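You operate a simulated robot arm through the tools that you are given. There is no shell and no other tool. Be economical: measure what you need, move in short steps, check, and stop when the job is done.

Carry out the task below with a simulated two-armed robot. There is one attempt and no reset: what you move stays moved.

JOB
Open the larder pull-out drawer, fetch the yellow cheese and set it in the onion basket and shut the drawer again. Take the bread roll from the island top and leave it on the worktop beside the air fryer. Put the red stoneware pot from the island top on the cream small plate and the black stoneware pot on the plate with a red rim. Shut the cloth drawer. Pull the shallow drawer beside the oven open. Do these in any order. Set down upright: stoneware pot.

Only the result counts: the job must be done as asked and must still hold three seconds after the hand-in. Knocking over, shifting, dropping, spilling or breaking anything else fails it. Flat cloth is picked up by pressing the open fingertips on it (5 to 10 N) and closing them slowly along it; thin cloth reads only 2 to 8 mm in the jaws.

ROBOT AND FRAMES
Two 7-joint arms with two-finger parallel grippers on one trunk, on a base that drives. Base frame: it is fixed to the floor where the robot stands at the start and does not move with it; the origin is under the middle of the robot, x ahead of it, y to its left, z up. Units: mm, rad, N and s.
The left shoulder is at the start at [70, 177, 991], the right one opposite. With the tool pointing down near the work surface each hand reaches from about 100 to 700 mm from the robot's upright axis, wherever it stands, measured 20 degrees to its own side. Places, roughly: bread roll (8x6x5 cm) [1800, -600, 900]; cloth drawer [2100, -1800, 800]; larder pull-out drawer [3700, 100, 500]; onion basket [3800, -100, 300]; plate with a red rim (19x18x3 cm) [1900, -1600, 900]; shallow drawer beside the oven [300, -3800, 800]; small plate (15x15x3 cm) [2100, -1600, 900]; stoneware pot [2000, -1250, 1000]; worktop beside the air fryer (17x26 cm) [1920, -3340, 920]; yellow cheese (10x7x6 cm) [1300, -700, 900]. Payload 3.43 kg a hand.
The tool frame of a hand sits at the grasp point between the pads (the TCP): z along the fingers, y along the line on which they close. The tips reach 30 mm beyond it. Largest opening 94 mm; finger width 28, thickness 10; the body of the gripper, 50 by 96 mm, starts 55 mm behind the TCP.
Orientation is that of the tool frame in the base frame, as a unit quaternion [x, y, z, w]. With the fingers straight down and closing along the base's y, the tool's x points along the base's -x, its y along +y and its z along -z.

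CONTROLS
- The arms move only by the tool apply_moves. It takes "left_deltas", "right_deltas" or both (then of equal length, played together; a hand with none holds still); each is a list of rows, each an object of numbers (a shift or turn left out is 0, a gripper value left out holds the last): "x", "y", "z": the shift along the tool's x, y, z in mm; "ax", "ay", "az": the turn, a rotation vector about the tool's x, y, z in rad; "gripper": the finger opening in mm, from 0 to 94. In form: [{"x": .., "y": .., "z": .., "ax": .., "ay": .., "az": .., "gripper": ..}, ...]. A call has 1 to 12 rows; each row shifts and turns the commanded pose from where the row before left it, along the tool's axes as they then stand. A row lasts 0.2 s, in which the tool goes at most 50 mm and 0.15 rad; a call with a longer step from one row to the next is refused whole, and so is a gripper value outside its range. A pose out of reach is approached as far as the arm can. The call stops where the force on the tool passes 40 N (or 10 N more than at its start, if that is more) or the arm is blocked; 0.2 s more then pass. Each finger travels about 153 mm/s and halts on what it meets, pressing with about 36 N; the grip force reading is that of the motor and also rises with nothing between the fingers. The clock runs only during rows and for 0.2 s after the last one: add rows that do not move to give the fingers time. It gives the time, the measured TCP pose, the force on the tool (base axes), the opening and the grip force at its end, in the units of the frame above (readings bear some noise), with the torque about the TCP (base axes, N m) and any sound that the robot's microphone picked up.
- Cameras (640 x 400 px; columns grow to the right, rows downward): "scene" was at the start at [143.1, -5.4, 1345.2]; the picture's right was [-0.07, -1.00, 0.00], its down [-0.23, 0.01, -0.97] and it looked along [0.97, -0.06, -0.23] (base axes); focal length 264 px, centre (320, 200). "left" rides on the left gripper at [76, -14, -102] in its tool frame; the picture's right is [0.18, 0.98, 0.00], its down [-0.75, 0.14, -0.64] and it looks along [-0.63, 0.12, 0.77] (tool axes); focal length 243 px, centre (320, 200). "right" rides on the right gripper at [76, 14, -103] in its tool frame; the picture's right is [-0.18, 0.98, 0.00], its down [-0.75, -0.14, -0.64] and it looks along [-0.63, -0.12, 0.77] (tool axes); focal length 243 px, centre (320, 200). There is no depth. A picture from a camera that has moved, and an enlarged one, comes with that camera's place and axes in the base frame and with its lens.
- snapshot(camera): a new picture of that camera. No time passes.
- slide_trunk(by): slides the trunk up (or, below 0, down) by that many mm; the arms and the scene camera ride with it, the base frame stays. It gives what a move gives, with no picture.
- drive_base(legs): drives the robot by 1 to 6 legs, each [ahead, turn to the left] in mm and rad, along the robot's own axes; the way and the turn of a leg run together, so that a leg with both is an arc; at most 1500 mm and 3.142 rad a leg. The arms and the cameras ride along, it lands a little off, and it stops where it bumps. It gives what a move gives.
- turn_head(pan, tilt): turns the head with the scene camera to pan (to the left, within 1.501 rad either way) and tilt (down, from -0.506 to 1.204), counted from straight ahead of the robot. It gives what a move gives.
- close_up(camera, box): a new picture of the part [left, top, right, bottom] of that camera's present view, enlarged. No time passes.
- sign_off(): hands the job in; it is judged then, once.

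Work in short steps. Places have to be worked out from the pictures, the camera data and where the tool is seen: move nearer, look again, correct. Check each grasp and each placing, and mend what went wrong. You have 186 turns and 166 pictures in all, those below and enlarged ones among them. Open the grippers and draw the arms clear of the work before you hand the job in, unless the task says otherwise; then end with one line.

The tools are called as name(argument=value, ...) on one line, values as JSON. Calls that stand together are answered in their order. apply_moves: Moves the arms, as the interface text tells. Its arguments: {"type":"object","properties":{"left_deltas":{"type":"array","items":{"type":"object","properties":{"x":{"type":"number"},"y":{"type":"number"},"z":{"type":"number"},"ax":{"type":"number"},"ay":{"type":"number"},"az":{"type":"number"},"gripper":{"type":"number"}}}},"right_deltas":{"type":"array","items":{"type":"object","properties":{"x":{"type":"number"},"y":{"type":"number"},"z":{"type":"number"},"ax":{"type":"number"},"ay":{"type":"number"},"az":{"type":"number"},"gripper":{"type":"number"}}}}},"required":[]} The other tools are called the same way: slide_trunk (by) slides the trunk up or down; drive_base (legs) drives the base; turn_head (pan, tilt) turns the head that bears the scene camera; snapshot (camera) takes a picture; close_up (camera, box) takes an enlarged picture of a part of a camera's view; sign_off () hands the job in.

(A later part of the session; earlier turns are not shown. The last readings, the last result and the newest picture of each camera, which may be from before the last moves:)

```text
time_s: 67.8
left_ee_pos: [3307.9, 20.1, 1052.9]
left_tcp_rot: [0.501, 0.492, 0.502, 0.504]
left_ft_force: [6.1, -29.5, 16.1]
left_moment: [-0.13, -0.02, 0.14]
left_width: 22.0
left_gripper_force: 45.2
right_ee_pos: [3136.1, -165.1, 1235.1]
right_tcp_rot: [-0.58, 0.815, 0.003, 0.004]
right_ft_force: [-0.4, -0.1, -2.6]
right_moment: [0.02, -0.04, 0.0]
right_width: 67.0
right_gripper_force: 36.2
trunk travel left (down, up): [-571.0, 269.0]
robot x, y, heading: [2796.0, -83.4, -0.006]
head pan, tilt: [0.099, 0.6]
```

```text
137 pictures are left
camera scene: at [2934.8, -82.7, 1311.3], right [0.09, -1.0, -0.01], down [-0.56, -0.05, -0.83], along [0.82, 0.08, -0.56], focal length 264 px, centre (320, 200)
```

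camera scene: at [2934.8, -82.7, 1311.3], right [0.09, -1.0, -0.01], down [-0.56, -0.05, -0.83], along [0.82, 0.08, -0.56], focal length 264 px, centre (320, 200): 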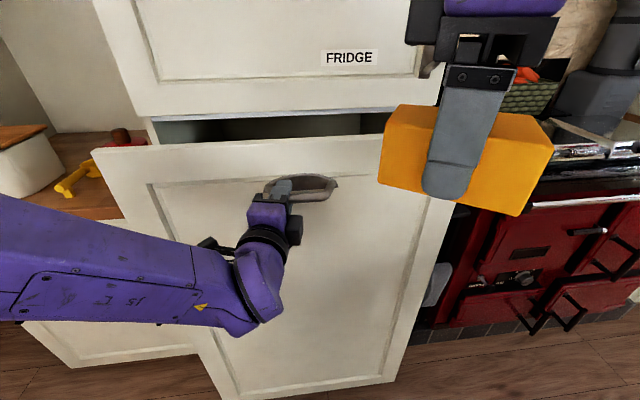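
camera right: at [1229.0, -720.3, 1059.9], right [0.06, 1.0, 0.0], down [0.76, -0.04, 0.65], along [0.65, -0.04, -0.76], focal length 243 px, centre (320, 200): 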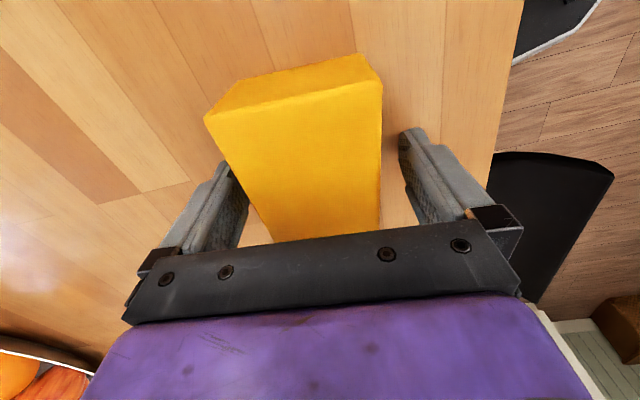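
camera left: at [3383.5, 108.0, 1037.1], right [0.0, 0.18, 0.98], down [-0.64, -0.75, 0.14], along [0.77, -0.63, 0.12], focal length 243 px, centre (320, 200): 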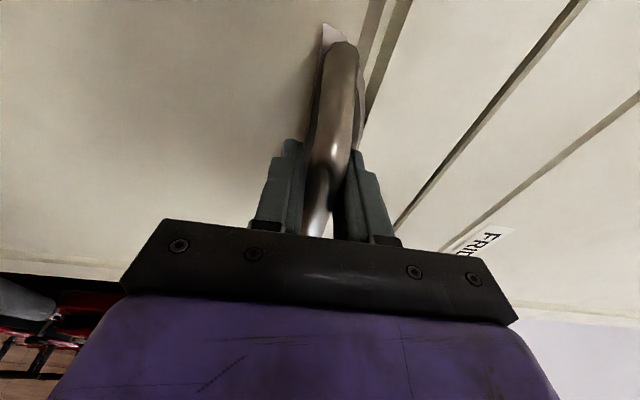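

Drawer is out ≈180 mm. I ease more toward -y and pull on.

apply_moves(left_deltas=[{"x": -6, "y": 1}, {"x": -6, "z": -6}, {"z": -9}, {"z": -9}, {"z": -9}, {"z": -9}, {"z": -9}, {"z": -9}, {"z": -9}, {"z": -9}, {"z": -9}, {"z": -9}])

drive_base(legs=[[-40, 0], [-60, 0], [-80, 0]])

snapshot(camera="scene")

```text
time_s: 70.6
left_ee_pos: [3236.8, 3.5, 1053.1]
left_tcp_rot: [0.5, 0.506, 0.499, 0.494]
left_ft_force: [-2.8, 24.8, -9.0]
left_moment: [0.16, 0.0, 0.78]
left_width: 22.2
left_gripper_force: 45.2
left hand out of reach, approached as far as the arm can: row 8, 9, 10, 11, 12
right_ee_pos: [3136.7, -153.2, 1236.9]
right_tcp_rot: [-0.58, 0.814, -0.001, 0.001]
right_ft_force: [1.2, -1.0, -3.1]
right_moment: [0.02, -0.01, 0.02]
right_width: 66.6
right_gripper_force: 35.5
trunk travel left (down, up): [-571.0, 269.0]
robot x, y, heading: [2798.8, -83.1, -0.001]
head pan, tilt: [0.099, 0.6]
stopped in row 12 (left hand): the force on the tool passed its limit (the readings are from after the stop); the commanded pose is now the measured one
```

```text
time_s: 71.7
left_ee_pos: [3195.7, -6.6, 1052.4]
left_tcp_rot: [0.505, 0.499, 0.497, 0.499]
left_ft_force: [1.0, -3.6, -1.4]
left_moment: [-0.09, 0.19, 0.17]
left_width: 22.0
left_gripper_force: 45.1
right_ee_pos: [3095.2, -160.2, 1236.7]
right_tcp_rot: [-0.579, 0.815, 0.0, 0.003]
right_ft_force: [-0.1, 0.6, -2.7]
right_moment: [0.01, 0.0, 0.05]
right_width: 66.8
right_gripper_force: 36.2
trunk travel left (down, up): [-571.0, 269.0]
robot x, y, heading: [2755.7, -84.7, -0.006]
head pan, tilt: [0.099, 0.6]
stopped in leg 2: the force on the tool passed its limit (the readings are from after the stop); the commanded pose is now the measured one
```

```text
136 pictures are left
camera scene: at [2894.5, -75.2, 1310.9], right [0.09, -1.0, 0.0], down [-0.56, -0.05, -0.83], along [0.82, 0.08, -0.56], focal length 264 px, centre (320, 200)
```

scene: 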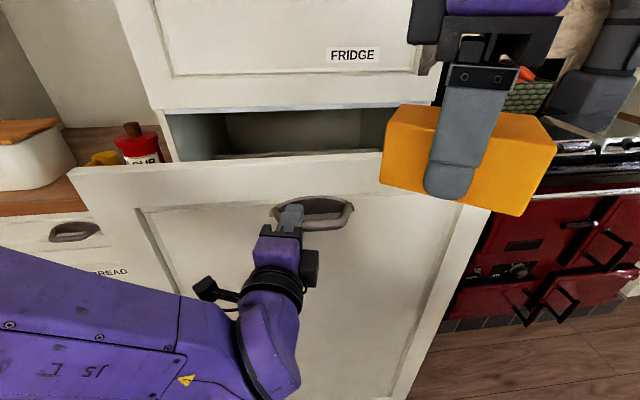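

Out ≈290 mm. I pull further with short base legs.

drive_base(legs=[[-50, 0]])

drive_base(legs=[[-50, 0]])

drive_base(legs=[[-50, 0]])

snapshot(camera="scene")

```text
time_s: 72.8
left_ee_pos: [3145.1, -13.2, 1052.5]
left_tcp_rot: [0.509, 0.498, 0.496, 0.497]
left_ft_force: [2.2, -9.6, -5.3]
left_moment: [0.01, 0.03, 1.31]
left_width: 22.3
left_gripper_force: 44.9
right_ee_pos: [3043.6, -162.0, 1236.8]
right_tcp_rot: [-0.579, 0.815, 0.001, 0.004]
right_ft_force: [0.1, 0.3, -1.3]
right_moment: [-0.01, -0.03, 0.03]
right_width: 66.7
right_gripper_force: 36.6
trunk travel left (down, up): [-571.0, 269.0]
robot x, y, heading: [2706.7, -84.6, -0.01]
head pan, tilt: [0.099, 0.6]
stopped in leg 1: the force on the tool passed its limit (the readings are from after the stop); the commanded pose is now the measured one
```

```text
time_s: 73.9
left_ee_pos: [3095.0, -15.4, 1053.4]
left_tcp_rot: [0.51, 0.498, 0.495, 0.496]
left_ft_force: [2.1, -9.5, -4.9]
left_moment: [0.02, 0.05, 1.29]
left_width: 22.0
left_gripper_force: 44.7
right_ee_pos: [2993.0, -160.8, 1235.9]
right_tcp_rot: [-0.579, 0.816, 0.002, 0.003]
right_ft_force: [0.4, -0.1, -2.3]
right_moment: [0.01, -0.01, 0.02]
right_width: 67.1
right_gripper_force: 36.0
trunk travel left (down, up): [-571.0, 269.0]
robot x, y, heading: [2653.8, -82.4, -0.012]
head pan, tilt: [0.099, 0.6]
stopped in leg 1: the force on the tool passed its limit (the readings are from after the stop); the commanded pose is now the measured one
```

```text
time_s: 74.8
left_ee_pos: [3044.1, -8.2, 1053.6]
left_tcp_rot: [0.507, 0.501, 0.495, 0.497]
left_ft_force: [1.4, 10.2, 3.6]
left_moment: [0.01, -0.21, 1.04]
left_width: 16.6
left_gripper_force: 45.3
right_ee_pos: [2941.6, -155.2, 1237.9]
right_tcp_rot: [-0.58, 0.814, 0.0, 0.002]
right_ft_force: [-0.3, 0.7, -1.8]
right_moment: [0.02, -0.01, -0.03]
right_width: 67.0
right_gripper_force: 36.0
trunk travel left (down, up): [-571.0, 269.0]
robot x, y, heading: [2606.1, -81.9, -0.009]
head pan, tilt: [0.099, 0.6]
```

```text
135 pictures are left
camera scene: at [2741.7, -71.4, 1311.1], right [0.09, -1.0, 0.0], down [-0.56, -0.05, -0.82], along [0.82, 0.07, -0.57], focal length 264 px, centre (320, 200)
```

scene: 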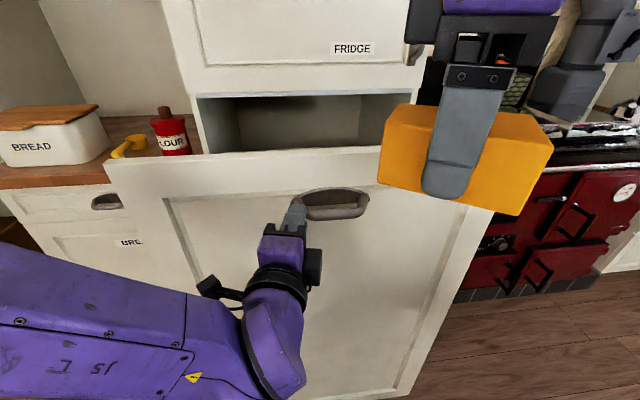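

The drawer is out ≈400 mm and the grip has begun to slip, likely the end stop. I release and back off.

apply_moves(left_deltas=[{"gripper": 60}, {"gripper": 94}, {"gripper": 94}, {"gripper": 94}])

drive_base(legs=[[-300, 0]])

snapshot(camera="scene")

```text
time_s: 75.8
left_ee_pos: [3045.3, -9.7, 1053.7]
left_tcp_rot: [0.508, 0.501, 0.496, 0.496]
left_ft_force: [0.1, 0.4, -0.9]
left_moment: [0.01, 0.04, 0.0]
left_width: 94.1
left_gripper_force: 0.1
right_ee_pos: [2942.4, -156.7, 1237.9]
right_tcp_rot: [-0.58, 0.815, 0.001, 0.003]
right_ft_force: [-0.9, -0.3, -1.7]
right_moment: [0.0, 0.02, 0.0]
right_width: 67.0
right_gripper_force: 35.9
trunk travel left (down, up): [-571.0, 269.0]
robot x, y, heading: [2607.2, -79.8, -0.011]
head pan, tilt: [0.099, 0.6]
```

```text
time_s: 77.9
left_ee_pos: [2746.9, -8.0, 1053.6]
left_tcp_rot: [0.508, 0.5, 0.496, 0.497]
left_ft_force: [0.3, -0.1, -0.3]
left_moment: [0.01, 0.02, 0.0]
left_width: 93.8
left_gripper_force: 0.0
right_ee_pos: [2644.9, -155.4, 1237.5]
right_tcp_rot: [-0.579, 0.815, 0.0, 0.003]
right_ft_force: [0.0, 0.6, -2.2]
right_moment: [0.03, -0.02, 0.01]
right_width: 66.8
right_gripper_force: 36.2
trunk travel left (down, up): [-571.0, 269.0]
robot x, y, heading: [2304.2, -82.1, -0.009]
head pan, tilt: [0.099, 0.6]
```

```text
134 pictures are left
camera scene: at [2443.9, -71.4, 1311.1], right [0.09, -1.0, 0.0], down [-0.56, -0.05, -0.83], along [0.82, 0.07, -0.56], focal length 264 px, centre (320, 200)
```

scene: 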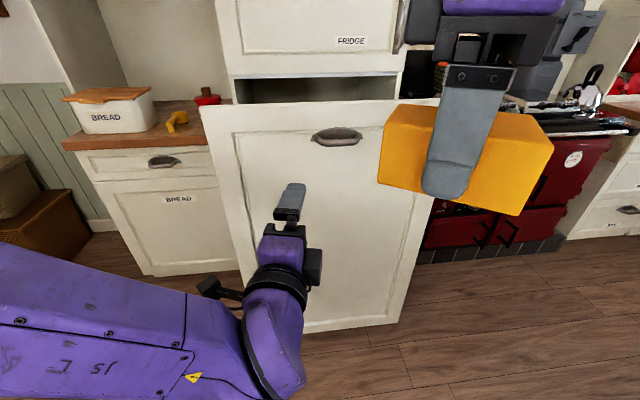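

The drawer stands open with its front near x≈3130. I raise the left hand and drive round to its -y side, facing +y, to look into it.

apply_moves(left_deltas=[{"y": 40}, {"y": 40}, {"y": 40}, {"y": 40}, {"y": 40}])

drive_base(legs=[[0, -0.87], [543, 0], [0, 0.32], [472, 0], [0, 2.13]])

turn_head(pan=-0.4, tilt=0.7)

snapshot(camera="scene")

```text
time_s: 79.1
left_ee_pos: [2748.6, -9.2, 1251.1]
left_tcp_rot: [0.508, 0.5, 0.496, 0.496]
left_ft_force: [0.0, 0.2, 0.6]
left_moment: [-0.02, 0.03, 0.0]
left_width: 93.8
left_gripper_force: 0.1
right_ee_pos: [2644.4, -155.9, 1236.0]
right_tcp_rot: [-0.579, 0.815, 0.001, 0.003]
right_ft_force: [0.2, 0.5, -2.6]
right_moment: [-0.01, 0.01, 0.04]
right_width: 66.7
right_gripper_force: 36.5
trunk travel left (down, up): [-571.0, 269.0]
robot x, y, heading: [2303.6, -81.0, -0.013]
head pan, tilt: [0.099, 0.6]
```

```text
time_s: 92.8
left_ee_pos: [2997.0, -300.1, 1252.8]
left_tcp_rot: [0.023, 0.712, 0.701, 0.017]
left_ft_force: [-0.4, -0.6, -0.8]
left_moment: [-0.03, 0.01, 0.02]
left_width: 94.1
left_gripper_force: 0.1
right_ee_pos: [3138.7, -412.8, 1236.1]
right_tcp_rot: [0.982, -0.19, -0.002, -0.002]
right_ft_force: [-0.1, -0.3, -2.9]
right_moment: [0.01, -0.02, 0.01]
right_width: 67.0
right_gripper_force: 36.5
trunk travel left (down, up): [-571.0, 269.0]
robot x, y, heading: [3048.4, -743.5, 1.513]
head pan, tilt: [0.099, 0.6]
```

```text
time_s: 93.8
left_ee_pos: [2996.5, -300.5, 1252.3]
left_tcp_rot: [0.022, 0.712, 0.701, 0.018]
left_ft_force: [-0.6, 1.5, 0.7]
left_moment: [0.0, -0.01, 0.01]
left_width: 94.2
left_gripper_force: 0.2
right_ee_pos: [3137.9, -412.5, 1237.8]
right_tcp_rot: [0.982, -0.191, -0.003, -0.002]
right_ft_force: [-0.7, -0.6, -2.4]
right_moment: [0.01, 0.03, 0.01]
right_width: 66.7
right_gripper_force: 35.7
trunk travel left (down, up): [-571.0, 269.0]
robot x, y, heading: [3046.4, -746.1, 1.509]
head pan, tilt: [-0.4, 0.7]
```

```text
133 pictures are left
camera scene: at [3087.2, -620.1, 1302.5], right [0.9, -0.44, 0.0], down [-0.28, -0.58, -0.76], along [0.34, 0.69, -0.64], focal length 264 px, centre (320, 200)
```

scene: 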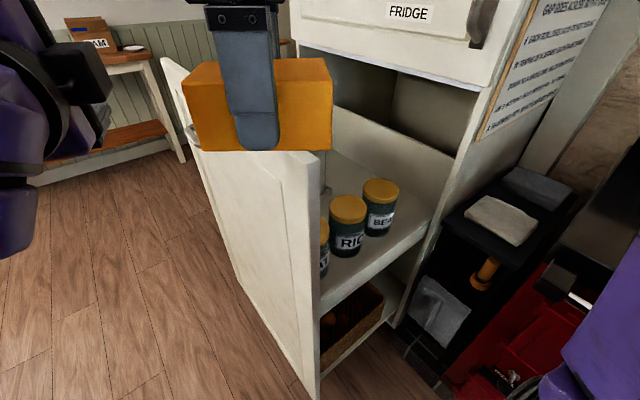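

The pull-out has an upper shelf with jars and a basket on the low shelf, open to this side. I back off a little, lower the trunk and look in horizontally.

drive_base(legs=[[-200, 0.06]])

slide_trunk(by=-550)

turn_head(pan=-0.5, tilt=0.5)

snapshot(camera="scene")

```text
time_s: 95.4
left_ee_pos: [2965.1, -505.4, 1252.4]
left_tcp_rot: [0.001, 0.712, 0.702, -0.004]
left_ft_force: [0.6, -0.3, 0.2]
left_moment: [-0.03, 0.0, 0.02]
left_width: 93.8
left_gripper_force: 0.0
right_ee_pos: [3113.7, -608.8, 1237.3]
right_tcp_rot: [0.987, -0.16, -0.003, -0.002]
right_ft_force: [-0.2, -0.5, -2.3]
right_moment: [0.05, 0.01, 0.01]
right_width: 66.9
right_gripper_force: 36.5
trunk travel left (down, up): [-571.0, 269.0]
robot x, y, heading: [3042.2, -949.8, 1.573]
head pan, tilt: [-0.4, 0.7]
```

```text
refused: -550 is not a number from -400 to 400
```

```text
time_s: 96.1
left_ee_pos: [2963.6, -506.2, 1254.2]
left_tcp_rot: [0.0, 0.713, 0.701, -0.005]
left_ft_force: [0.4, -0.4, 0.5]
left_moment: [-0.01, -0.01, 0.0]
left_width: 93.9
left_gripper_force: 0.0
right_ee_pos: [3113.5, -608.2, 1237.6]
right_tcp_rot: [0.987, -0.16, -0.002, -0.001]
right_ft_force: [-1.1, -0.7, -2.4]
right_moment: [0.03, -0.02, 0.0]
right_width: 66.6
right_gripper_force: 35.8
trunk travel left (down, up): [-571.0, 269.0]
robot x, y, heading: [3041.6, -951.6, 1.57]
head pan, tilt: [-0.499, 0.499]
```

```text
132 pictures are left
camera scene: at [3084.5, -817.6, 1320.2], right [0.88, -0.47, 0.0], down [-0.23, -0.42, -0.88], along [0.42, 0.77, -0.48], focal length 264 px, centre (320, 200)
```

scene: 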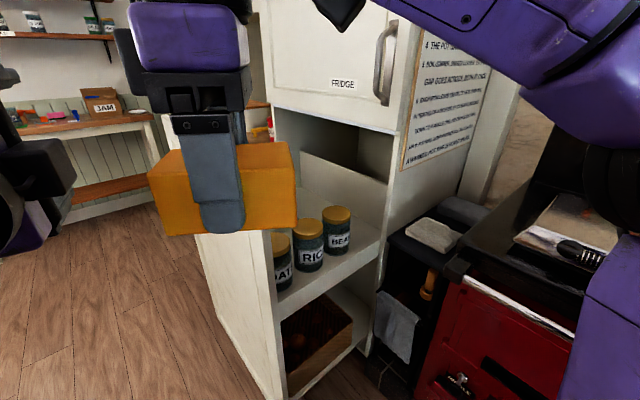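

Good view: the basket sits on the low shelf. I lower the trunk 400 and look again.

slide_trunk(by=-400)

snapshot(camera="scene")

```text
time_s: 99.9
left_ee_pos: [2964.2, -506.4, 851.1]
left_tcp_rot: [0.0, 0.712, 0.702, -0.004]
left_ft_force: [0.0, -0.4, -0.1]
left_moment: [0.0, 0.0, 0.0]
left_width: 93.7
left_gripper_force: 0.1
right_ee_pos: [3113.5, -609.4, 837.3]
right_tcp_rot: [0.987, -0.16, -0.003, -0.001]
right_ft_force: [-0.4, -0.4, -1.8]
right_moment: [-0.01, 0.01, 0.0]
right_width: 66.9
right_gripper_force: 36.0
trunk travel left (down, up): [-171.0, 669.0]
robot x, y, heading: [3039.7, -948.1, 1.576]
head pan, tilt: [-0.499, 0.499]
```

```text
131 pictures are left
camera scene: at [3084.6, -817.6, 920.2], right [0.88, -0.48, 0.0], down [-0.23, -0.42, -0.88], along [0.42, 0.77, -0.48], focal length 264 px, centre (320, 200)
```

scene: 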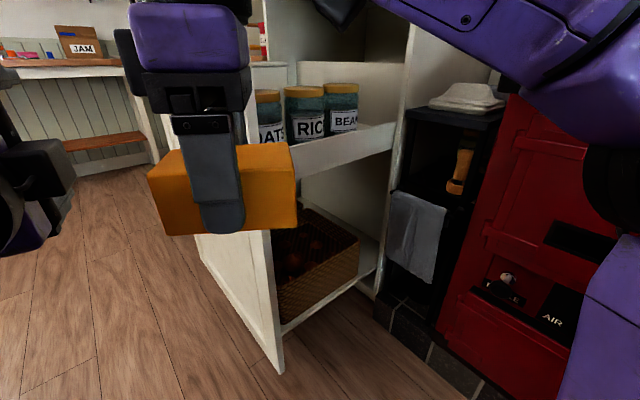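

I enlarge the basket area.

close_up(camera="scene", box=[230, 100, 430, 380])

```text
1.43 times, centred on (330, 240) of scene
camera zoom: at [3084.6, -817.6, 920.2], right [0.88, -0.48, 0.0], down [-0.23, -0.42, -0.88], along [0.42, 0.77, -0.48], focal length 378 px, centre (306, 143)
```

zoom: 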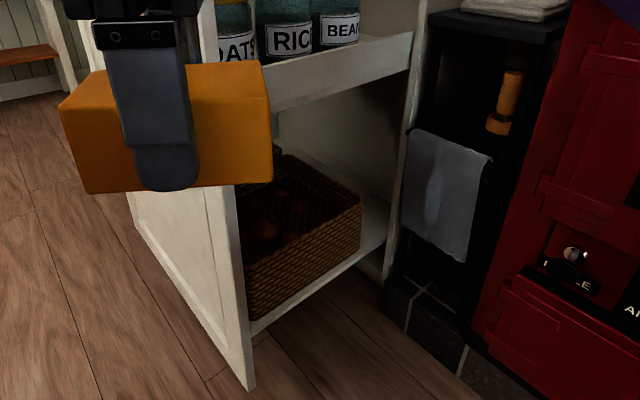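

Geometry: pull-out side at y≈-300, basket about x 3240–3570, y -240…+120, rim z≈330, upper shelf underside ≈680. I'll go in from the side with the right hand pitched ~45° forward; first I reorient that hand here.

apply_moves(right_deltas=[{"az": 0.139}, {"az": 0.139}, {"az": 0.139}, {"az": 0.139}, {"az": 0.139}, {"az": 0.139}, {"az": 0.139}, {"az": 0.139}, {"az": 0.138}])

apply_moves(right_deltas=[{"ay": -0.14}, {"ay": -0.14}, {"ay": -0.14}, {"ay": -0.14}, {"ay": -0.14}, {"ay": -0.14}])

snapshot(camera="scene")

```text
time_s: 101.9
left_ee_pos: [2963.6, -505.7, 852.8]
left_tcp_rot: [0.001, 0.713, 0.701, -0.005]
left_ft_force: [-0.5, -0.1, -0.8]
left_moment: [-0.02, -0.04, 0.04]
left_width: 93.9
left_gripper_force: 0.0
right_ee_pos: [3112.6, -609.9, 836.2]
right_tcp_rot: [-0.706, 0.708, 0.003, 0.0]
right_ft_force: [-0.8, 0.6, -2.1]
right_moment: [-0.01, -0.01, 0.0]
right_width: 66.6
right_gripper_force: 35.9
trunk travel left (down, up): [-171.0, 669.0]
robot x, y, heading: [3045.2, -950.5, 1.573]
head pan, tilt: [-0.499, 0.499]
```

```text
time_s: 103.3
left_ee_pos: [2964.0, -506.8, 852.2]
left_tcp_rot: [0.002, 0.712, 0.702, -0.005]
left_ft_force: [0.6, -0.2, 0.1]
left_moment: [0.0, -0.02, -0.02]
left_width: 94.0
left_gripper_force: 0.1
right_ee_pos: [3113.3, -609.9, 836.1]
right_tcp_rot: [-0.644, 0.646, 0.292, 0.289]
right_ft_force: [0.6, 0.1, -1.2]
right_moment: [-0.01, 0.01, -0.03]
right_width: 67.0
right_gripper_force: 36.0
trunk travel left (down, up): [-171.0, 669.0]
robot x, y, heading: [3040.4, -949.5, 1.575]
head pan, tilt: [-0.499, 0.499]
```

```text
129 pictures are left
camera scene: at [3084.7, -817.6, 920.2], right [0.88, -0.48, 0.0], down [-0.23, -0.42, -0.88], along [0.42, 0.77, -0.48], focal length 264 px, centre (320, 200)
```

scene: 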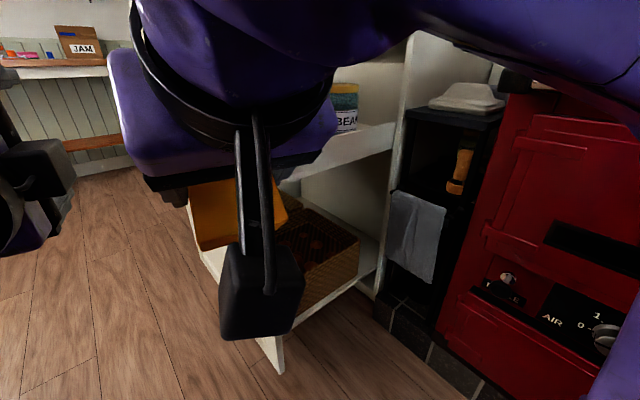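

The wrist camera hangs behind/below the gripper, so I'll go deep enough (y≈-20) for it to clear the rim. I lower the trunk 160 and bring the hand to x≈3393, z≈475 outside the drawer first.

slide_trunk(by=-160)

apply_moves(right_deltas=[{"x": 18.6, "y": -35, "z": 16.6}, {"x": 18.6, "y": -35, "z": 16.6}, {"x": 18.6, "y": -35, "z": 16.6}, {"x": 18.6, "y": -35, "z": 16.6}, {"x": 18.6, "y": -35, "z": 16.6}, {"x": 18.6, "y": -35, "z": 16.6}, {"x": 18.6, "y": -35, "z": 16.6}, {"x": 18.6, "y": -35, "z": 16.6}])

snapshot(camera="scene")

snapshot(camera="right")

```text
time_s: 105.2
left_ee_pos: [2963.9, -505.2, 692.0]
left_tcp_rot: [0.001, 0.712, 0.702, -0.005]
left_ft_force: [0.1, 0.3, 0.1]
left_moment: [-0.02, -0.01, 0.01]
left_width: 94.1
left_gripper_force: 0.0
right_ee_pos: [3113.2, -609.7, 676.9]
right_tcp_rot: [-0.645, 0.646, 0.291, 0.288]
right_ft_force: [-0.2, -0.1, -2.5]
right_moment: [-0.01, 0.0, 0.03]
right_width: 66.8
right_gripper_force: 35.9
trunk travel left (down, up): [-11.0, 829.0]
robot x, y, heading: [3037.7, -954.2, 1.57]
head pan, tilt: [-0.499, 0.499]
```

```text
time_s: 107.0
left_ee_pos: [2964.1, -503.4, 688.5]
left_tcp_rot: [0.003, 0.714, 0.7, 0.003]
left_ft_force: [6.2, -2.0, -3.0]
left_moment: [0.27, -0.03, 0.5]
left_width: 94.1
left_gripper_force: 0.0
right_ee_pos: [3393.3, -599.8, 493.9]
right_tcp_rot: [0.649, -0.644, -0.279, -0.295]
right_ft_force: [-2.4, 0.4, -3.0]
right_moment: [-0.03, -0.03, -0.05]
right_width: 67.1
right_gripper_force: 36.1
right hand out of reach, approached as far as the arm can: row 7, 8
trunk travel left (down, up): [-11.0, 829.0]
robot x, y, heading: [3042.3, -944.4, 1.583]
head pan, tilt: [-0.499, 0.499]
```

```text
128 pictures are left
camera scene: at [3045.0, -813.9, 765.6], right [0.88, -0.47, 0.05], down [-0.18, -0.43, -0.89], along [0.44, 0.77, -0.46], focal length 264 px, centre (320, 200)
```

scene: 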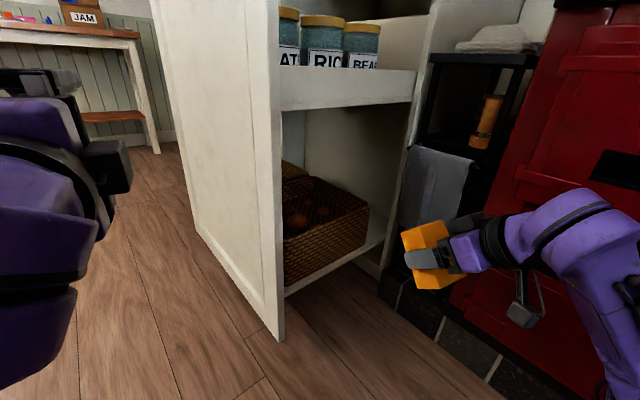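

```text
127 pictures are left
camera right: at [3378.3, -727.9, 507.0], right [-0.99, 0.13, 0.11], down [0.12, 0.03, 0.99], along [0.12, 0.99, -0.04], focal length 243 px, centre (320, 200)
```

right: 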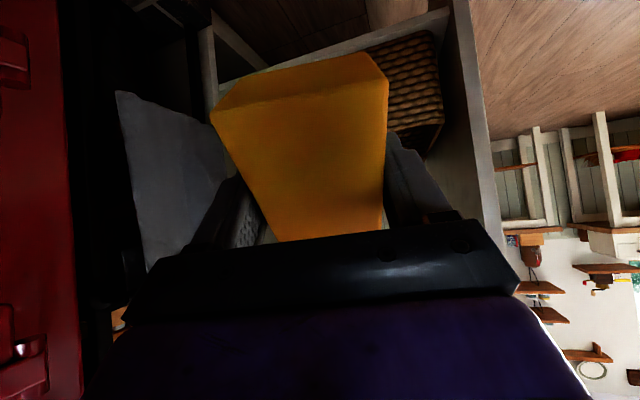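

The robot is tilting slightly — the right elbow is probably pressing on something. I back out the last rows right away.

apply_moves(right_deltas=[{"x": -18.6, "y": 35, "z": -16.6}, {"x": -18.6, "y": 35, "z": -16.6}, {"x": -18.6, "y": 35, "z": -16.6}])

turn_head(pan=-1.2, tilt=0.6)

snapshot(camera="scene")

```text
time_s: 107.3
left_ee_pos: [3010.4, -506.0, 685.7]
left_tcp_rot: [0.027, 0.713, 0.7, -0.028]
left_ft_force: [0.0, -2.3, -2.3]
left_moment: [0.14, 0.06, -0.01]
left_width: 94.0
left_gripper_force: 0.0
right_ee_pos: [3422.5, -602.3, 461.3]
right_tcp_rot: [-0.615, 0.674, 0.33, 0.241]
right_ft_force: [-1.6, 0.9, -1.5]
right_moment: [-0.08, 0.06, -0.02]
right_width: 67.0
right_gripper_force: 35.8
trunk travel left (down, up): [-11.0, 829.0]
robot x, y, heading: [3039.3, -949.3, 1.594]
head pan, tilt: [-0.499, 0.499]
stopped in row 1 (right hand): the arm was blocked; the commanded pose is now the measured one
```

```text
time_s: 108.4
left_ee_pos: [2986.9, -505.5, 688.7]
left_tcp_rot: [0.012, 0.713, 0.701, -0.02]
left_ft_force: [0.2, -0.1, -0.3]
left_moment: [-0.03, 0.0, 0.0]
left_width: 94.0
left_gripper_force: 0.1
right_ee_pos: [3418.2, -603.5, 463.0]
right_tcp_rot: [-0.602, 0.683, 0.344, 0.23]
right_ft_force: [0.3, -0.2, -1.3]
right_moment: [-0.02, -0.04, -0.03]
right_width: 67.0
right_gripper_force: 35.6
trunk travel left (down, up): [-11.0, 829.0]
robot x, y, heading: [3038.2, -948.0, 1.592]
head pan, tilt: [-1.201, 0.6]
```

```text
126 pictures are left
camera scene: at [3117.9, -863.7, 750.6], right [0.38, -0.92, 0.0], down [-0.52, -0.22, -0.82], along [0.76, 0.31, -0.57], focal length 264 px, centre (320, 200)
```

scene: 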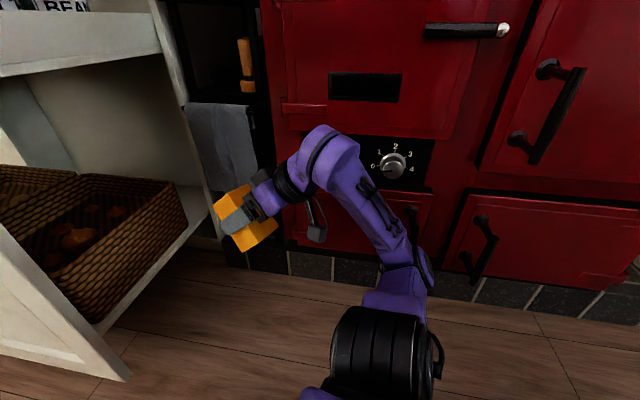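

The robot is upright again; the arm is folded with the elbow low near the range. I move the hand left, away from the range, then raise the trunk.

apply_moves(right_deltas=[{"y": 30, "z": -3}, {"y": 38, "z": -3}, {"y": 38, "z": -3}, {"y": 38, "z": -3}, {"y": 30}])

slide_trunk(by=200)

snapshot(camera="scene")

```text
time_s: 108.8
left_ee_pos: [2987.7, -505.5, 691.5]
left_tcp_rot: [0.014, 0.713, 0.701, -0.02]
left_ft_force: [-0.6, 0.3, 0.8]
left_moment: [0.01, 0.03, -0.01]
left_width: 94.1
left_gripper_force: 0.2
right_ee_pos: [3411.1, -602.5, 465.3]
right_tcp_rot: [-0.577, 0.701, 0.368, 0.201]
right_ft_force: [0.2, 0.1, -2.3]
right_moment: [-0.02, -0.06, -0.04]
right_width: 66.7
right_gripper_force: 35.5
right hand out of reach, approached as far as the arm can: row 1, 2
trunk travel left (down, up): [-11.0, 829.0]
robot x, y, heading: [3037.9, -950.7, 1.592]
head pan, tilt: [-1.201, 0.6]
stopped in row 2 (right hand): the arm was blocked; the commanded pose is now the measured one
```

```text
time_s: 111.0
left_ee_pos: [2987.6, -505.7, 890.2]
left_tcp_rot: [0.013, 0.712, 0.701, -0.019]
left_ft_force: [0.3, 0.1, 1.0]
left_moment: [-0.01, -0.01, 0.03]
left_width: 94.2
left_gripper_force: 0.0
right_ee_pos: [3410.4, -603.5, 665.0]
right_tcp_rot: [-0.578, 0.701, 0.365, 0.203]
right_ft_force: [0.0, 0.9, -1.2]
right_moment: [-0.02, -0.03, 0.02]
right_width: 66.7
right_gripper_force: 35.9
trunk travel left (down, up): [-211.0, 629.0]
robot x, y, heading: [3036.8, -949.4, 1.593]
head pan, tilt: [-1.201, 0.6]
```

```text
125 pictures are left
camera scene: at [3117.0, -863.7, 951.0], right [0.38, -0.93, 0.0], down [-0.52, -0.21, -0.82], along [0.76, 0.31, -0.57], focal length 264 px, centre (320, 200)
```

scene: 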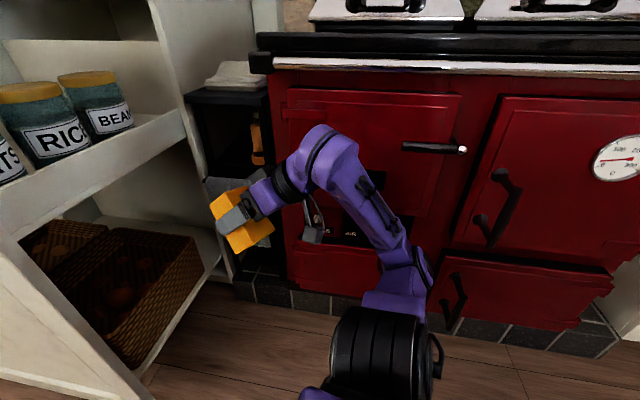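

Now the arm has room. I try extending the hand up and forward a little to unfold the elbow.

apply_moves(right_deltas=[{"x": -31, "y": 9, "z": -8}, {"x": -31, "y": 9, "z": -8}, {"x": -31, "y": 9, "z": -8}, {"x": -31, "y": 9, "z": -8}, {}])

close_up(camera="scene", box=[0, 180, 240, 400])

```text
time_s: 112.2
left_ee_pos: [2987.8, -504.4, 889.8]
left_tcp_rot: [0.013, 0.713, 0.701, -0.019]
left_ft_force: [0.2, 0.5, -0.3]
left_moment: [-0.01, -0.04, 0.0]
left_width: 94.0
left_gripper_force: 0.1
right_ee_pos: [3411.0, -542.9, 781.5]
right_tcp_rot: [-0.578, 0.701, 0.366, 0.202]
right_ft_force: [-0.3, -0.5, -1.6]
right_moment: [-0.01, -0.03, 0.01]
right_width: 66.6
right_gripper_force: 35.6
trunk travel left (down, up): [-211.0, 629.0]
robot x, y, heading: [3038.0, -950.0, 1.586]
head pan, tilt: [-1.201, 0.6]
```

```text
1.82 times, centred on (120, 290) of scene
camera zoom: at [3117.0, -863.7, 951.1], right [0.38, -0.93, 0.0], down [-0.52, -0.21, -0.82], along [0.76, 0.31, -0.57], focal length 480 px, centre (684, 36)
```

zoom: 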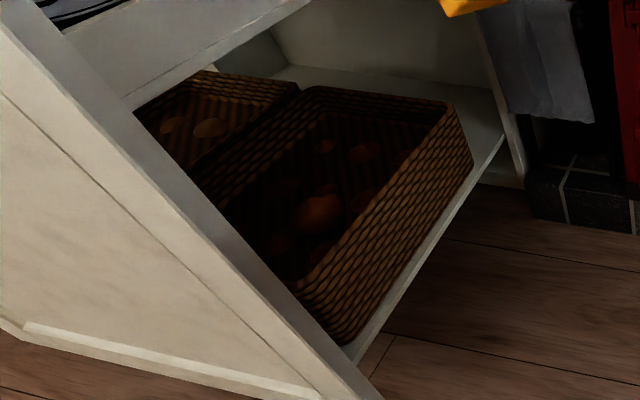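

There are two baskets; the nearer one with the onions centres at about (3370,-90), rim ≈330. I back the base 150 for a straighter arm, restore the hand orientation, and extend to (3375,-463,441) outside the drawer.

drive_base(legs=[[-150, 0]])

apply_moves(right_deltas=[{"ax": 0.068, "az": -0.125}, {"ax": 0.068, "az": -0.125}, {"x": 11.1, "y": 4, "z": 44.2}, {"x": 11.1, "y": 4, "z": 44.2}, {"x": 11.1, "y": 4, "z": 44.2}, {"x": 11.1, "y": 4, "z": 44.2}, {"x": 11.1, "y": 4, "z": 44.2}, {"x": 11.1, "y": 4, "z": 44.2}])

snapshot(camera="scene")

```text
time_s: 113.5
left_ee_pos: [2988.5, -660.1, 890.2]
left_tcp_rot: [0.012, 0.713, 0.701, -0.02]
left_ft_force: [-0.3, 0.1, 0.7]
left_moment: [-0.02, -0.01, -0.01]
left_width: 94.0
left_gripper_force: 0.1
right_ee_pos: [3413.6, -695.7, 782.8]
right_tcp_rot: [-0.579, 0.7, 0.366, 0.202]
right_ft_force: [-0.7, 0.0, -2.4]
right_moment: [-0.03, 0.0, -0.02]
right_width: 66.5
right_gripper_force: 35.9
trunk travel left (down, up): [-211.0, 629.0]
robot x, y, heading: [3039.1, -1099.1, 1.586]
head pan, tilt: [-1.201, 0.6]
```

```text
time_s: 115.3
left_ee_pos: [2988.8, -660.5, 889.3]
left_tcp_rot: [0.012, 0.714, 0.7, -0.021]
left_ft_force: [1.1, 0.0, -0.2]
left_moment: [-0.02, -0.01, -0.01]
left_width: 94.0
left_gripper_force: 0.0
right_ee_pos: [3387.5, -543.2, 553.9]
right_tcp_rot: [0.647, -0.646, -0.289, -0.285]
right_ft_force: [0.5, 0.4, -3.0]
right_moment: [-0.04, 0.04, -0.02]
right_width: 67.1
right_gripper_force: 35.5
trunk travel left (down, up): [-211.0, 629.0]
robot x, y, heading: [3037.6, -1102.0, 1.59]
head pan, tilt: [-1.201, 0.6]
```

```text
123 pictures are left
camera scene: at [3121.0, -1016.9, 951.1], right [0.38, -0.93, 0.0], down [-0.52, -0.21, -0.82], along [0.76, 0.31, -0.57], focal length 264 px, centre (320, 200)
```

scene: 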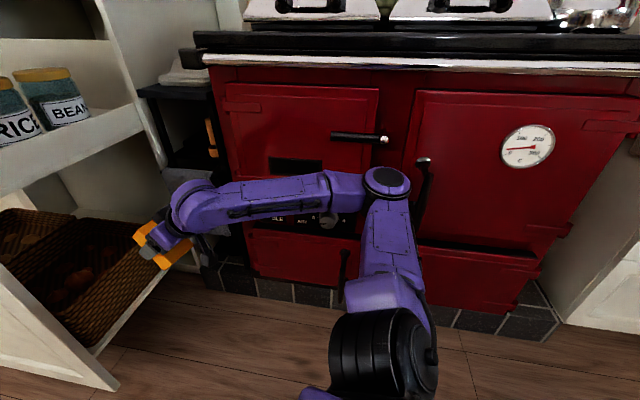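

Elbow clears the range by ~60 mm. I finish the descent and then check the right camera and the scene before driving in.

apply_moves(right_deltas=[{"x": 11.1, "y": 4, "z": 44.2}, {"x": 11.1, "y": 4, "z": 44.2}, {"x": 11.1, "y": 4, "z": 44.2}, {}])

drive_base(legs=[[150, 0]])

turn_head(pan=-0.7, tilt=0.6)

snapshot(camera="scene")

snapshot(camera="right")

```text
time_s: 116.3
left_ee_pos: [2990.0, -657.8, 890.4]
left_tcp_rot: [0.012, 0.713, 0.701, -0.02]
left_ft_force: [-0.2, 0.3, 0.0]
left_moment: [0.02, -0.01, -0.01]
left_width: 94.2
left_gripper_force: 0.0
right_ee_pos: [3373.7, -464.9, 440.3]
right_tcp_rot: [0.647, -0.645, -0.29, -0.285]
right_ft_force: [1.0, 0.7, -1.9]
right_moment: [0.01, -0.02, -0.04]
right_width: 67.1
right_gripper_force: 36.2
trunk travel left (down, up): [-211.0, 629.0]
robot x, y, heading: [3042.2, -1101.4, 1.592]
head pan, tilt: [-1.201, 0.6]
```

```text
time_s: 117.7
left_ee_pos: [2986.0, -507.6, 891.2]
left_tcp_rot: [0.012, 0.713, 0.701, -0.021]
left_ft_force: [-0.4, 0.2, 0.5]
left_moment: [0.01, -0.01, 0.01]
left_width: 94.1
left_gripper_force: 0.1
right_ee_pos: [3369.4, -312.7, 440.6]
right_tcp_rot: [0.647, -0.645, -0.289, -0.285]
right_ft_force: [1.1, -0.9, -2.0]
right_moment: [-0.06, -0.02, 0.02]
right_width: 67.0
right_gripper_force: 35.5
trunk travel left (down, up): [-211.0, 629.0]
robot x, y, heading: [3036.7, -954.8, 1.591]
head pan, tilt: [-1.201, 0.6]
```

```text
time_s: 118.7
left_ee_pos: [2985.2, -508.7, 889.8]
left_tcp_rot: [0.01, 0.713, 0.701, -0.021]
left_ft_force: [-0.6, 0.2, -0.7]
left_moment: [0.02, -0.02, 0.0]
left_width: 94.0
left_gripper_force: 0.1
right_ee_pos: [3369.3, -314.5, 440.8]
right_tcp_rot: [0.647, -0.645, -0.29, -0.285]
right_ft_force: [0.0, -2.4, -0.7]
right_moment: [-0.06, 0.05, 0.06]
right_width: 66.9
right_gripper_force: 36.3
trunk travel left (down, up): [-211.0, 629.0]
robot x, y, heading: [3035.5, -946.6, 1.591]
head pan, tilt: [-0.7, 0.6]
```

```text
122 pictures are left
camera scene: at [3091.8, -830.9, 951.1], right [0.78, -0.63, 0.0], down [-0.36, -0.44, -0.82], along [0.52, 0.64, -0.57], focal length 264 px, centre (320, 200)
```

scene: 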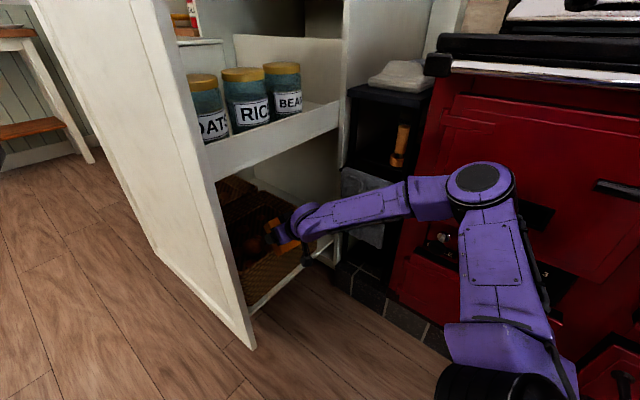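

```text
121 pictures are left
camera right: at [3355.0, -441.2, 453.2], right [-0.98, 0.12, 0.14], down [0.15, 0.03, 0.99], along [0.11, 0.99, -0.05], focal length 243 px, centre (320, 200)
```

right: 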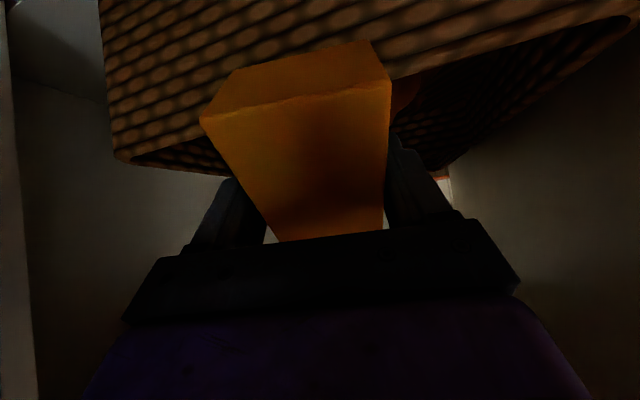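

Rim reads z≈357; the cheese's lowest point is at ≈387, so it clears. I drive in 260 mm.

drive_base(legs=[[130, 0], [130, 0]])

snapshot(camera="scene")

snapshot(camera="right")

```text
time_s: 120.8
left_ee_pos: [2980.2, -249.6, 889.8]
left_tcp_rot: [0.012, 0.713, 0.701, -0.02]
left_ft_force: [0.3, -0.1, -0.9]
left_moment: [-0.02, 0.0, 0.01]
left_width: 94.0
left_gripper_force: 0.0
right_ee_pos: [3364.1, -55.9, 440.4]
right_tcp_rot: [0.647, -0.645, -0.289, -0.285]
right_ft_force: [1.3, -0.4, -0.8]
right_moment: [0.03, 0.0, 0.0]
right_width: 66.5
right_gripper_force: 36.1
trunk travel left (down, up): [-211.0, 629.0]
robot x, y, heading: [3029.7, -692.3, 1.59]
head pan, tilt: [-0.7, 0.6]
```

```text
120 pictures are left
camera scene: at [3086.7, -572.1, 951.0], right [0.78, -0.63, 0.0], down [-0.36, -0.44, -0.82], along [0.52, 0.64, -0.57], focal length 264 px, centre (320, 200)
```

scene: 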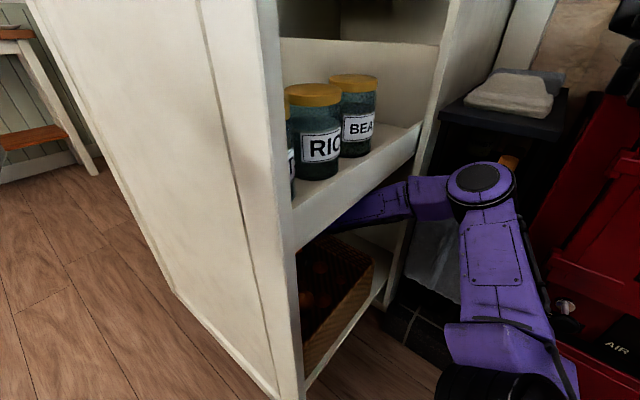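

```text
119 pictures are left
camera right: at [3350.3, -182.8, 452.9], right [-0.98, 0.12, 0.14], down [0.15, 0.03, 0.99], along [0.11, 0.99, -0.05], focal length 243 px, centre (320, 200)
```

right: 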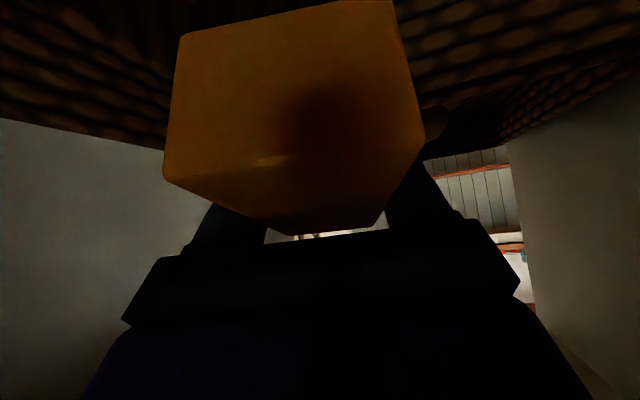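

The cheese seems to have turned a bit in the grip but is held over the basket. I go 20 deeper and lower slowly, watching the force.

apply_moves(right_deltas=[{"x": -13.3, "z": 14.9}, {"x": 14.9, "z": 13.3}, {"x": 14.9, "z": 13.3}, {"x": 14.9, "z": 13.3}, {"x": 11, "z": 10}, {}])

snapshot(camera="right")

close_up(camera="scene", box=[280, 160, 460, 380])

```text
time_s: 121.6
left_ee_pos: [2980.3, -253.1, 892.8]
left_tcp_rot: [0.011, 0.712, 0.702, -0.02]
left_ft_force: [0.3, 0.5, 0.6]
left_moment: [0.02, -0.02, 0.0]
left_width: 94.0
left_gripper_force: 0.1
right_ee_pos: [3363.2, -33.0, 418.6]
right_tcp_rot: [0.644, -0.642, -0.298, -0.291]
right_ft_force: [4.0, -23.6, 22.3]
right_moment: [-0.5, 0.18, 0.22]
right_width: 66.4
right_gripper_force: 36.4
trunk travel left (down, up): [-211.0, 629.0]
robot x, y, heading: [3034.2, -690.0, 1.586]
head pan, tilt: [-0.7, 0.6]
stopped in row 4 (right hand): the force on the tool passed its limit (the readings are from after the stop); the commanded pose is now the measured one
```

```text
118 pictures are left
camera right: at [3348.4, -160.8, 428.6], right [-0.98, 0.12, 0.15], down [0.15, 0.01, 0.99], along [0.11, 0.99, -0.02], focal length 243 px, centre (320, 200)
```

right: 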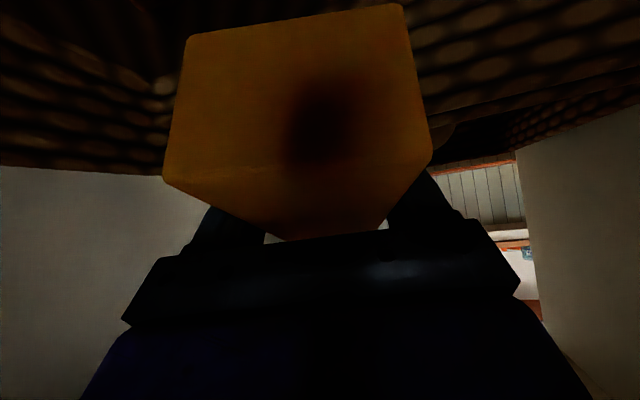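

```text
1.82 times, centred on (370, 270) of scene
camera zoom: at [3085.4, -576.7, 952.2], right [0.78, -0.63, 0.0], down [-0.36, -0.43, -0.83], along [0.52, 0.64, -0.56], focal length 480 px, centre (229, 73)
```

zoom: 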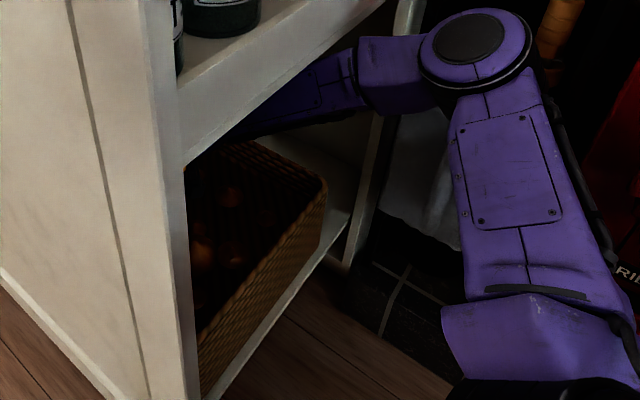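

The cheese met the far rim (force -y, +z), so I'm too deep. I raise, go back to y≈-95, and lower again.

apply_moves(right_deltas=[{"x": -18.6, "z": -16.7}, {"x": 20.7, "z": -23.1}, {"x": 20.7, "z": -23.1}, {"x": 14.9, "z": 13.3}, {"x": 14.9, "z": 13.3}, {"x": 14.9, "z": 13.3}, {}])

snapshot(camera="right")

```text
time_s: 123.2
left_ee_pos: [2979.0, -250.5, 889.2]
left_tcp_rot: [0.013, 0.713, 0.701, -0.02]
left_ft_force: [0.0, -0.1, 0.2]
left_moment: [-0.02, 0.02, -0.03]
left_width: 94.1
left_gripper_force: 0.0
right_ee_pos: [3363.7, -93.1, 377.5]
right_tcp_rot: [0.645, -0.643, -0.295, -0.289]
right_ft_force: [0.2, 0.6, -2.4]
right_moment: [0.06, 0.01, 0.0]
right_width: 66.7
right_gripper_force: 36.2
trunk travel left (down, up): [-211.0, 629.0]
robot x, y, heading: [3033.1, -695.6, 1.588]
head pan, tilt: [-0.7, 0.6]
```

```text
116 pictures are left
camera right: at [3349.0, -220.4, 388.3], right [-0.98, 0.11, 0.15], down [0.15, 0.01, 0.99], along [0.11, 0.99, -0.03], focal length 243 px, centre (320, 200)
```

right: 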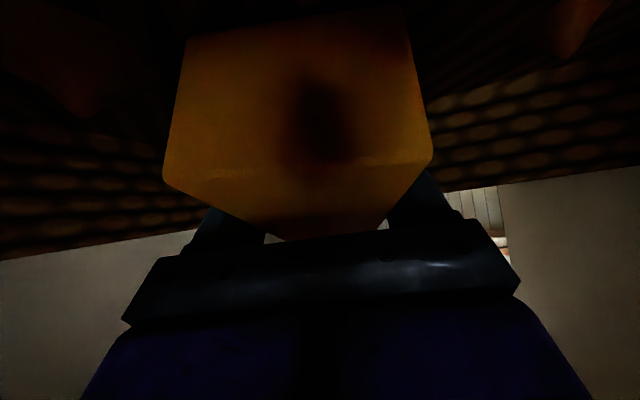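

It is free now and dipping inside; rim reads ≈390. I lower further until light contact.

apply_moves(right_deltas=[{"x": 14.9, "z": 13.3}, {"x": 14.9, "z": 13.3}, {"x": 11, "z": 10}, {"x": 7.5, "z": 6.7}, {}])

snapshot(camera="right")

```text
time_s: 123.7
left_ee_pos: [2978.8, -250.0, 890.6]
left_tcp_rot: [0.011, 0.712, 0.701, -0.02]
left_ft_force: [0.8, 0.1, 0.1]
left_moment: [0.04, 0.02, 0.01]
left_width: 94.0
left_gripper_force: 0.0
right_ee_pos: [3361.1, -86.7, 363.0]
right_tcp_rot: [0.643, -0.636, -0.304, -0.299]
right_ft_force: [-0.4, -2.2, 21.6]
right_moment: [-1.55, -0.7, -0.16]
right_width: 67.4
right_gripper_force: 36.1
trunk travel left (down, up): [-211.0, 629.0]
robot x, y, heading: [3031.8, -693.4, 1.588]
head pan, tilt: [-0.7, 0.6]
stopped in row 2 (right hand): the force on the tool passed its limit (the readings are from after the stop); the commanded pose is now the measured one
```

```text
115 pictures are left
camera right: at [3348.4, -214.7, 370.1], right [-0.98, 0.11, 0.14], down [0.14, -0.01, 0.99], along [0.11, 0.99, 0.0], focal length 243 px, centre (320, 200)
```

right: 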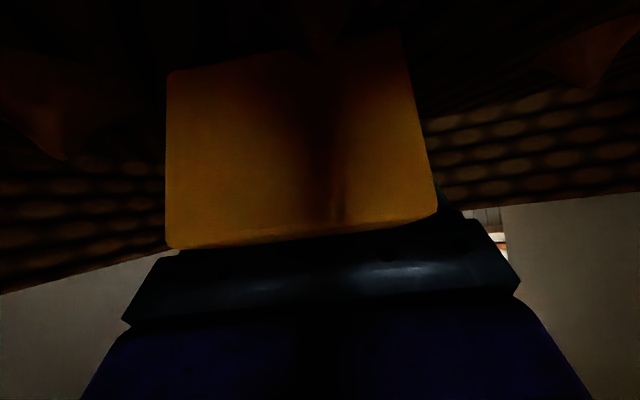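

Cheese touches the onions. I open the fingers, then rise straight up 70 mm and look.

apply_moves(right_deltas=[{"gripper": 75}, {"gripper": 94}, {"gripper": 94}, {}, {"x": -14.9, "z": -13.3}, {"x": -14.9, "z": -13.3}, {"x": -14.9, "z": -13.3}, {"x": -11, "z": -10}, {}])

snapshot(camera="right")

```text
time_s: 125.7
left_ee_pos: [2978.5, -249.1, 890.3]
left_tcp_rot: [0.011, 0.713, 0.7, -0.022]
left_ft_force: [-0.1, 0.2, -0.2]
left_moment: [0.01, 0.04, 0.01]
left_width: 94.0
left_gripper_force: 0.0
right_ee_pos: [3365.4, -89.1, 430.6]
right_tcp_rot: [0.644, -0.638, -0.301, -0.295]
right_ft_force: [0.2, -0.7, -0.3]
right_moment: [0.01, 0.02, -0.03]
right_width: 93.9
right_gripper_force: 0.1
trunk travel left (down, up): [-211.0, 629.0]
robot x, y, heading: [3027.0, -691.5, 1.59]
head pan, tilt: [-0.7, 0.6]
```

```text
114 pictures are left
camera right: at [3350.5, -217.2, 440.2], right [-0.98, 0.11, 0.14], down [0.15, 0.0, 0.99], along [0.11, 0.99, -0.01], focal length 243 px, centre (320, 200)
```

right: 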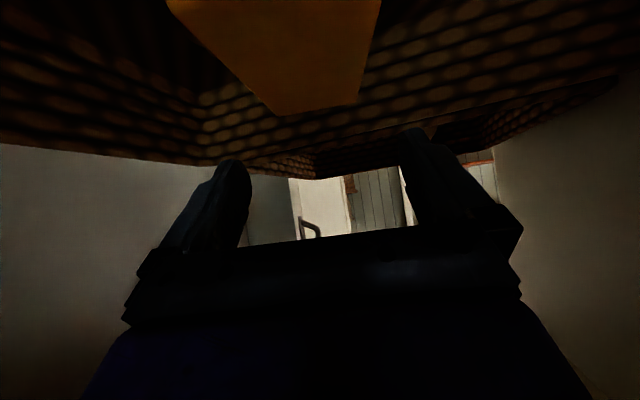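

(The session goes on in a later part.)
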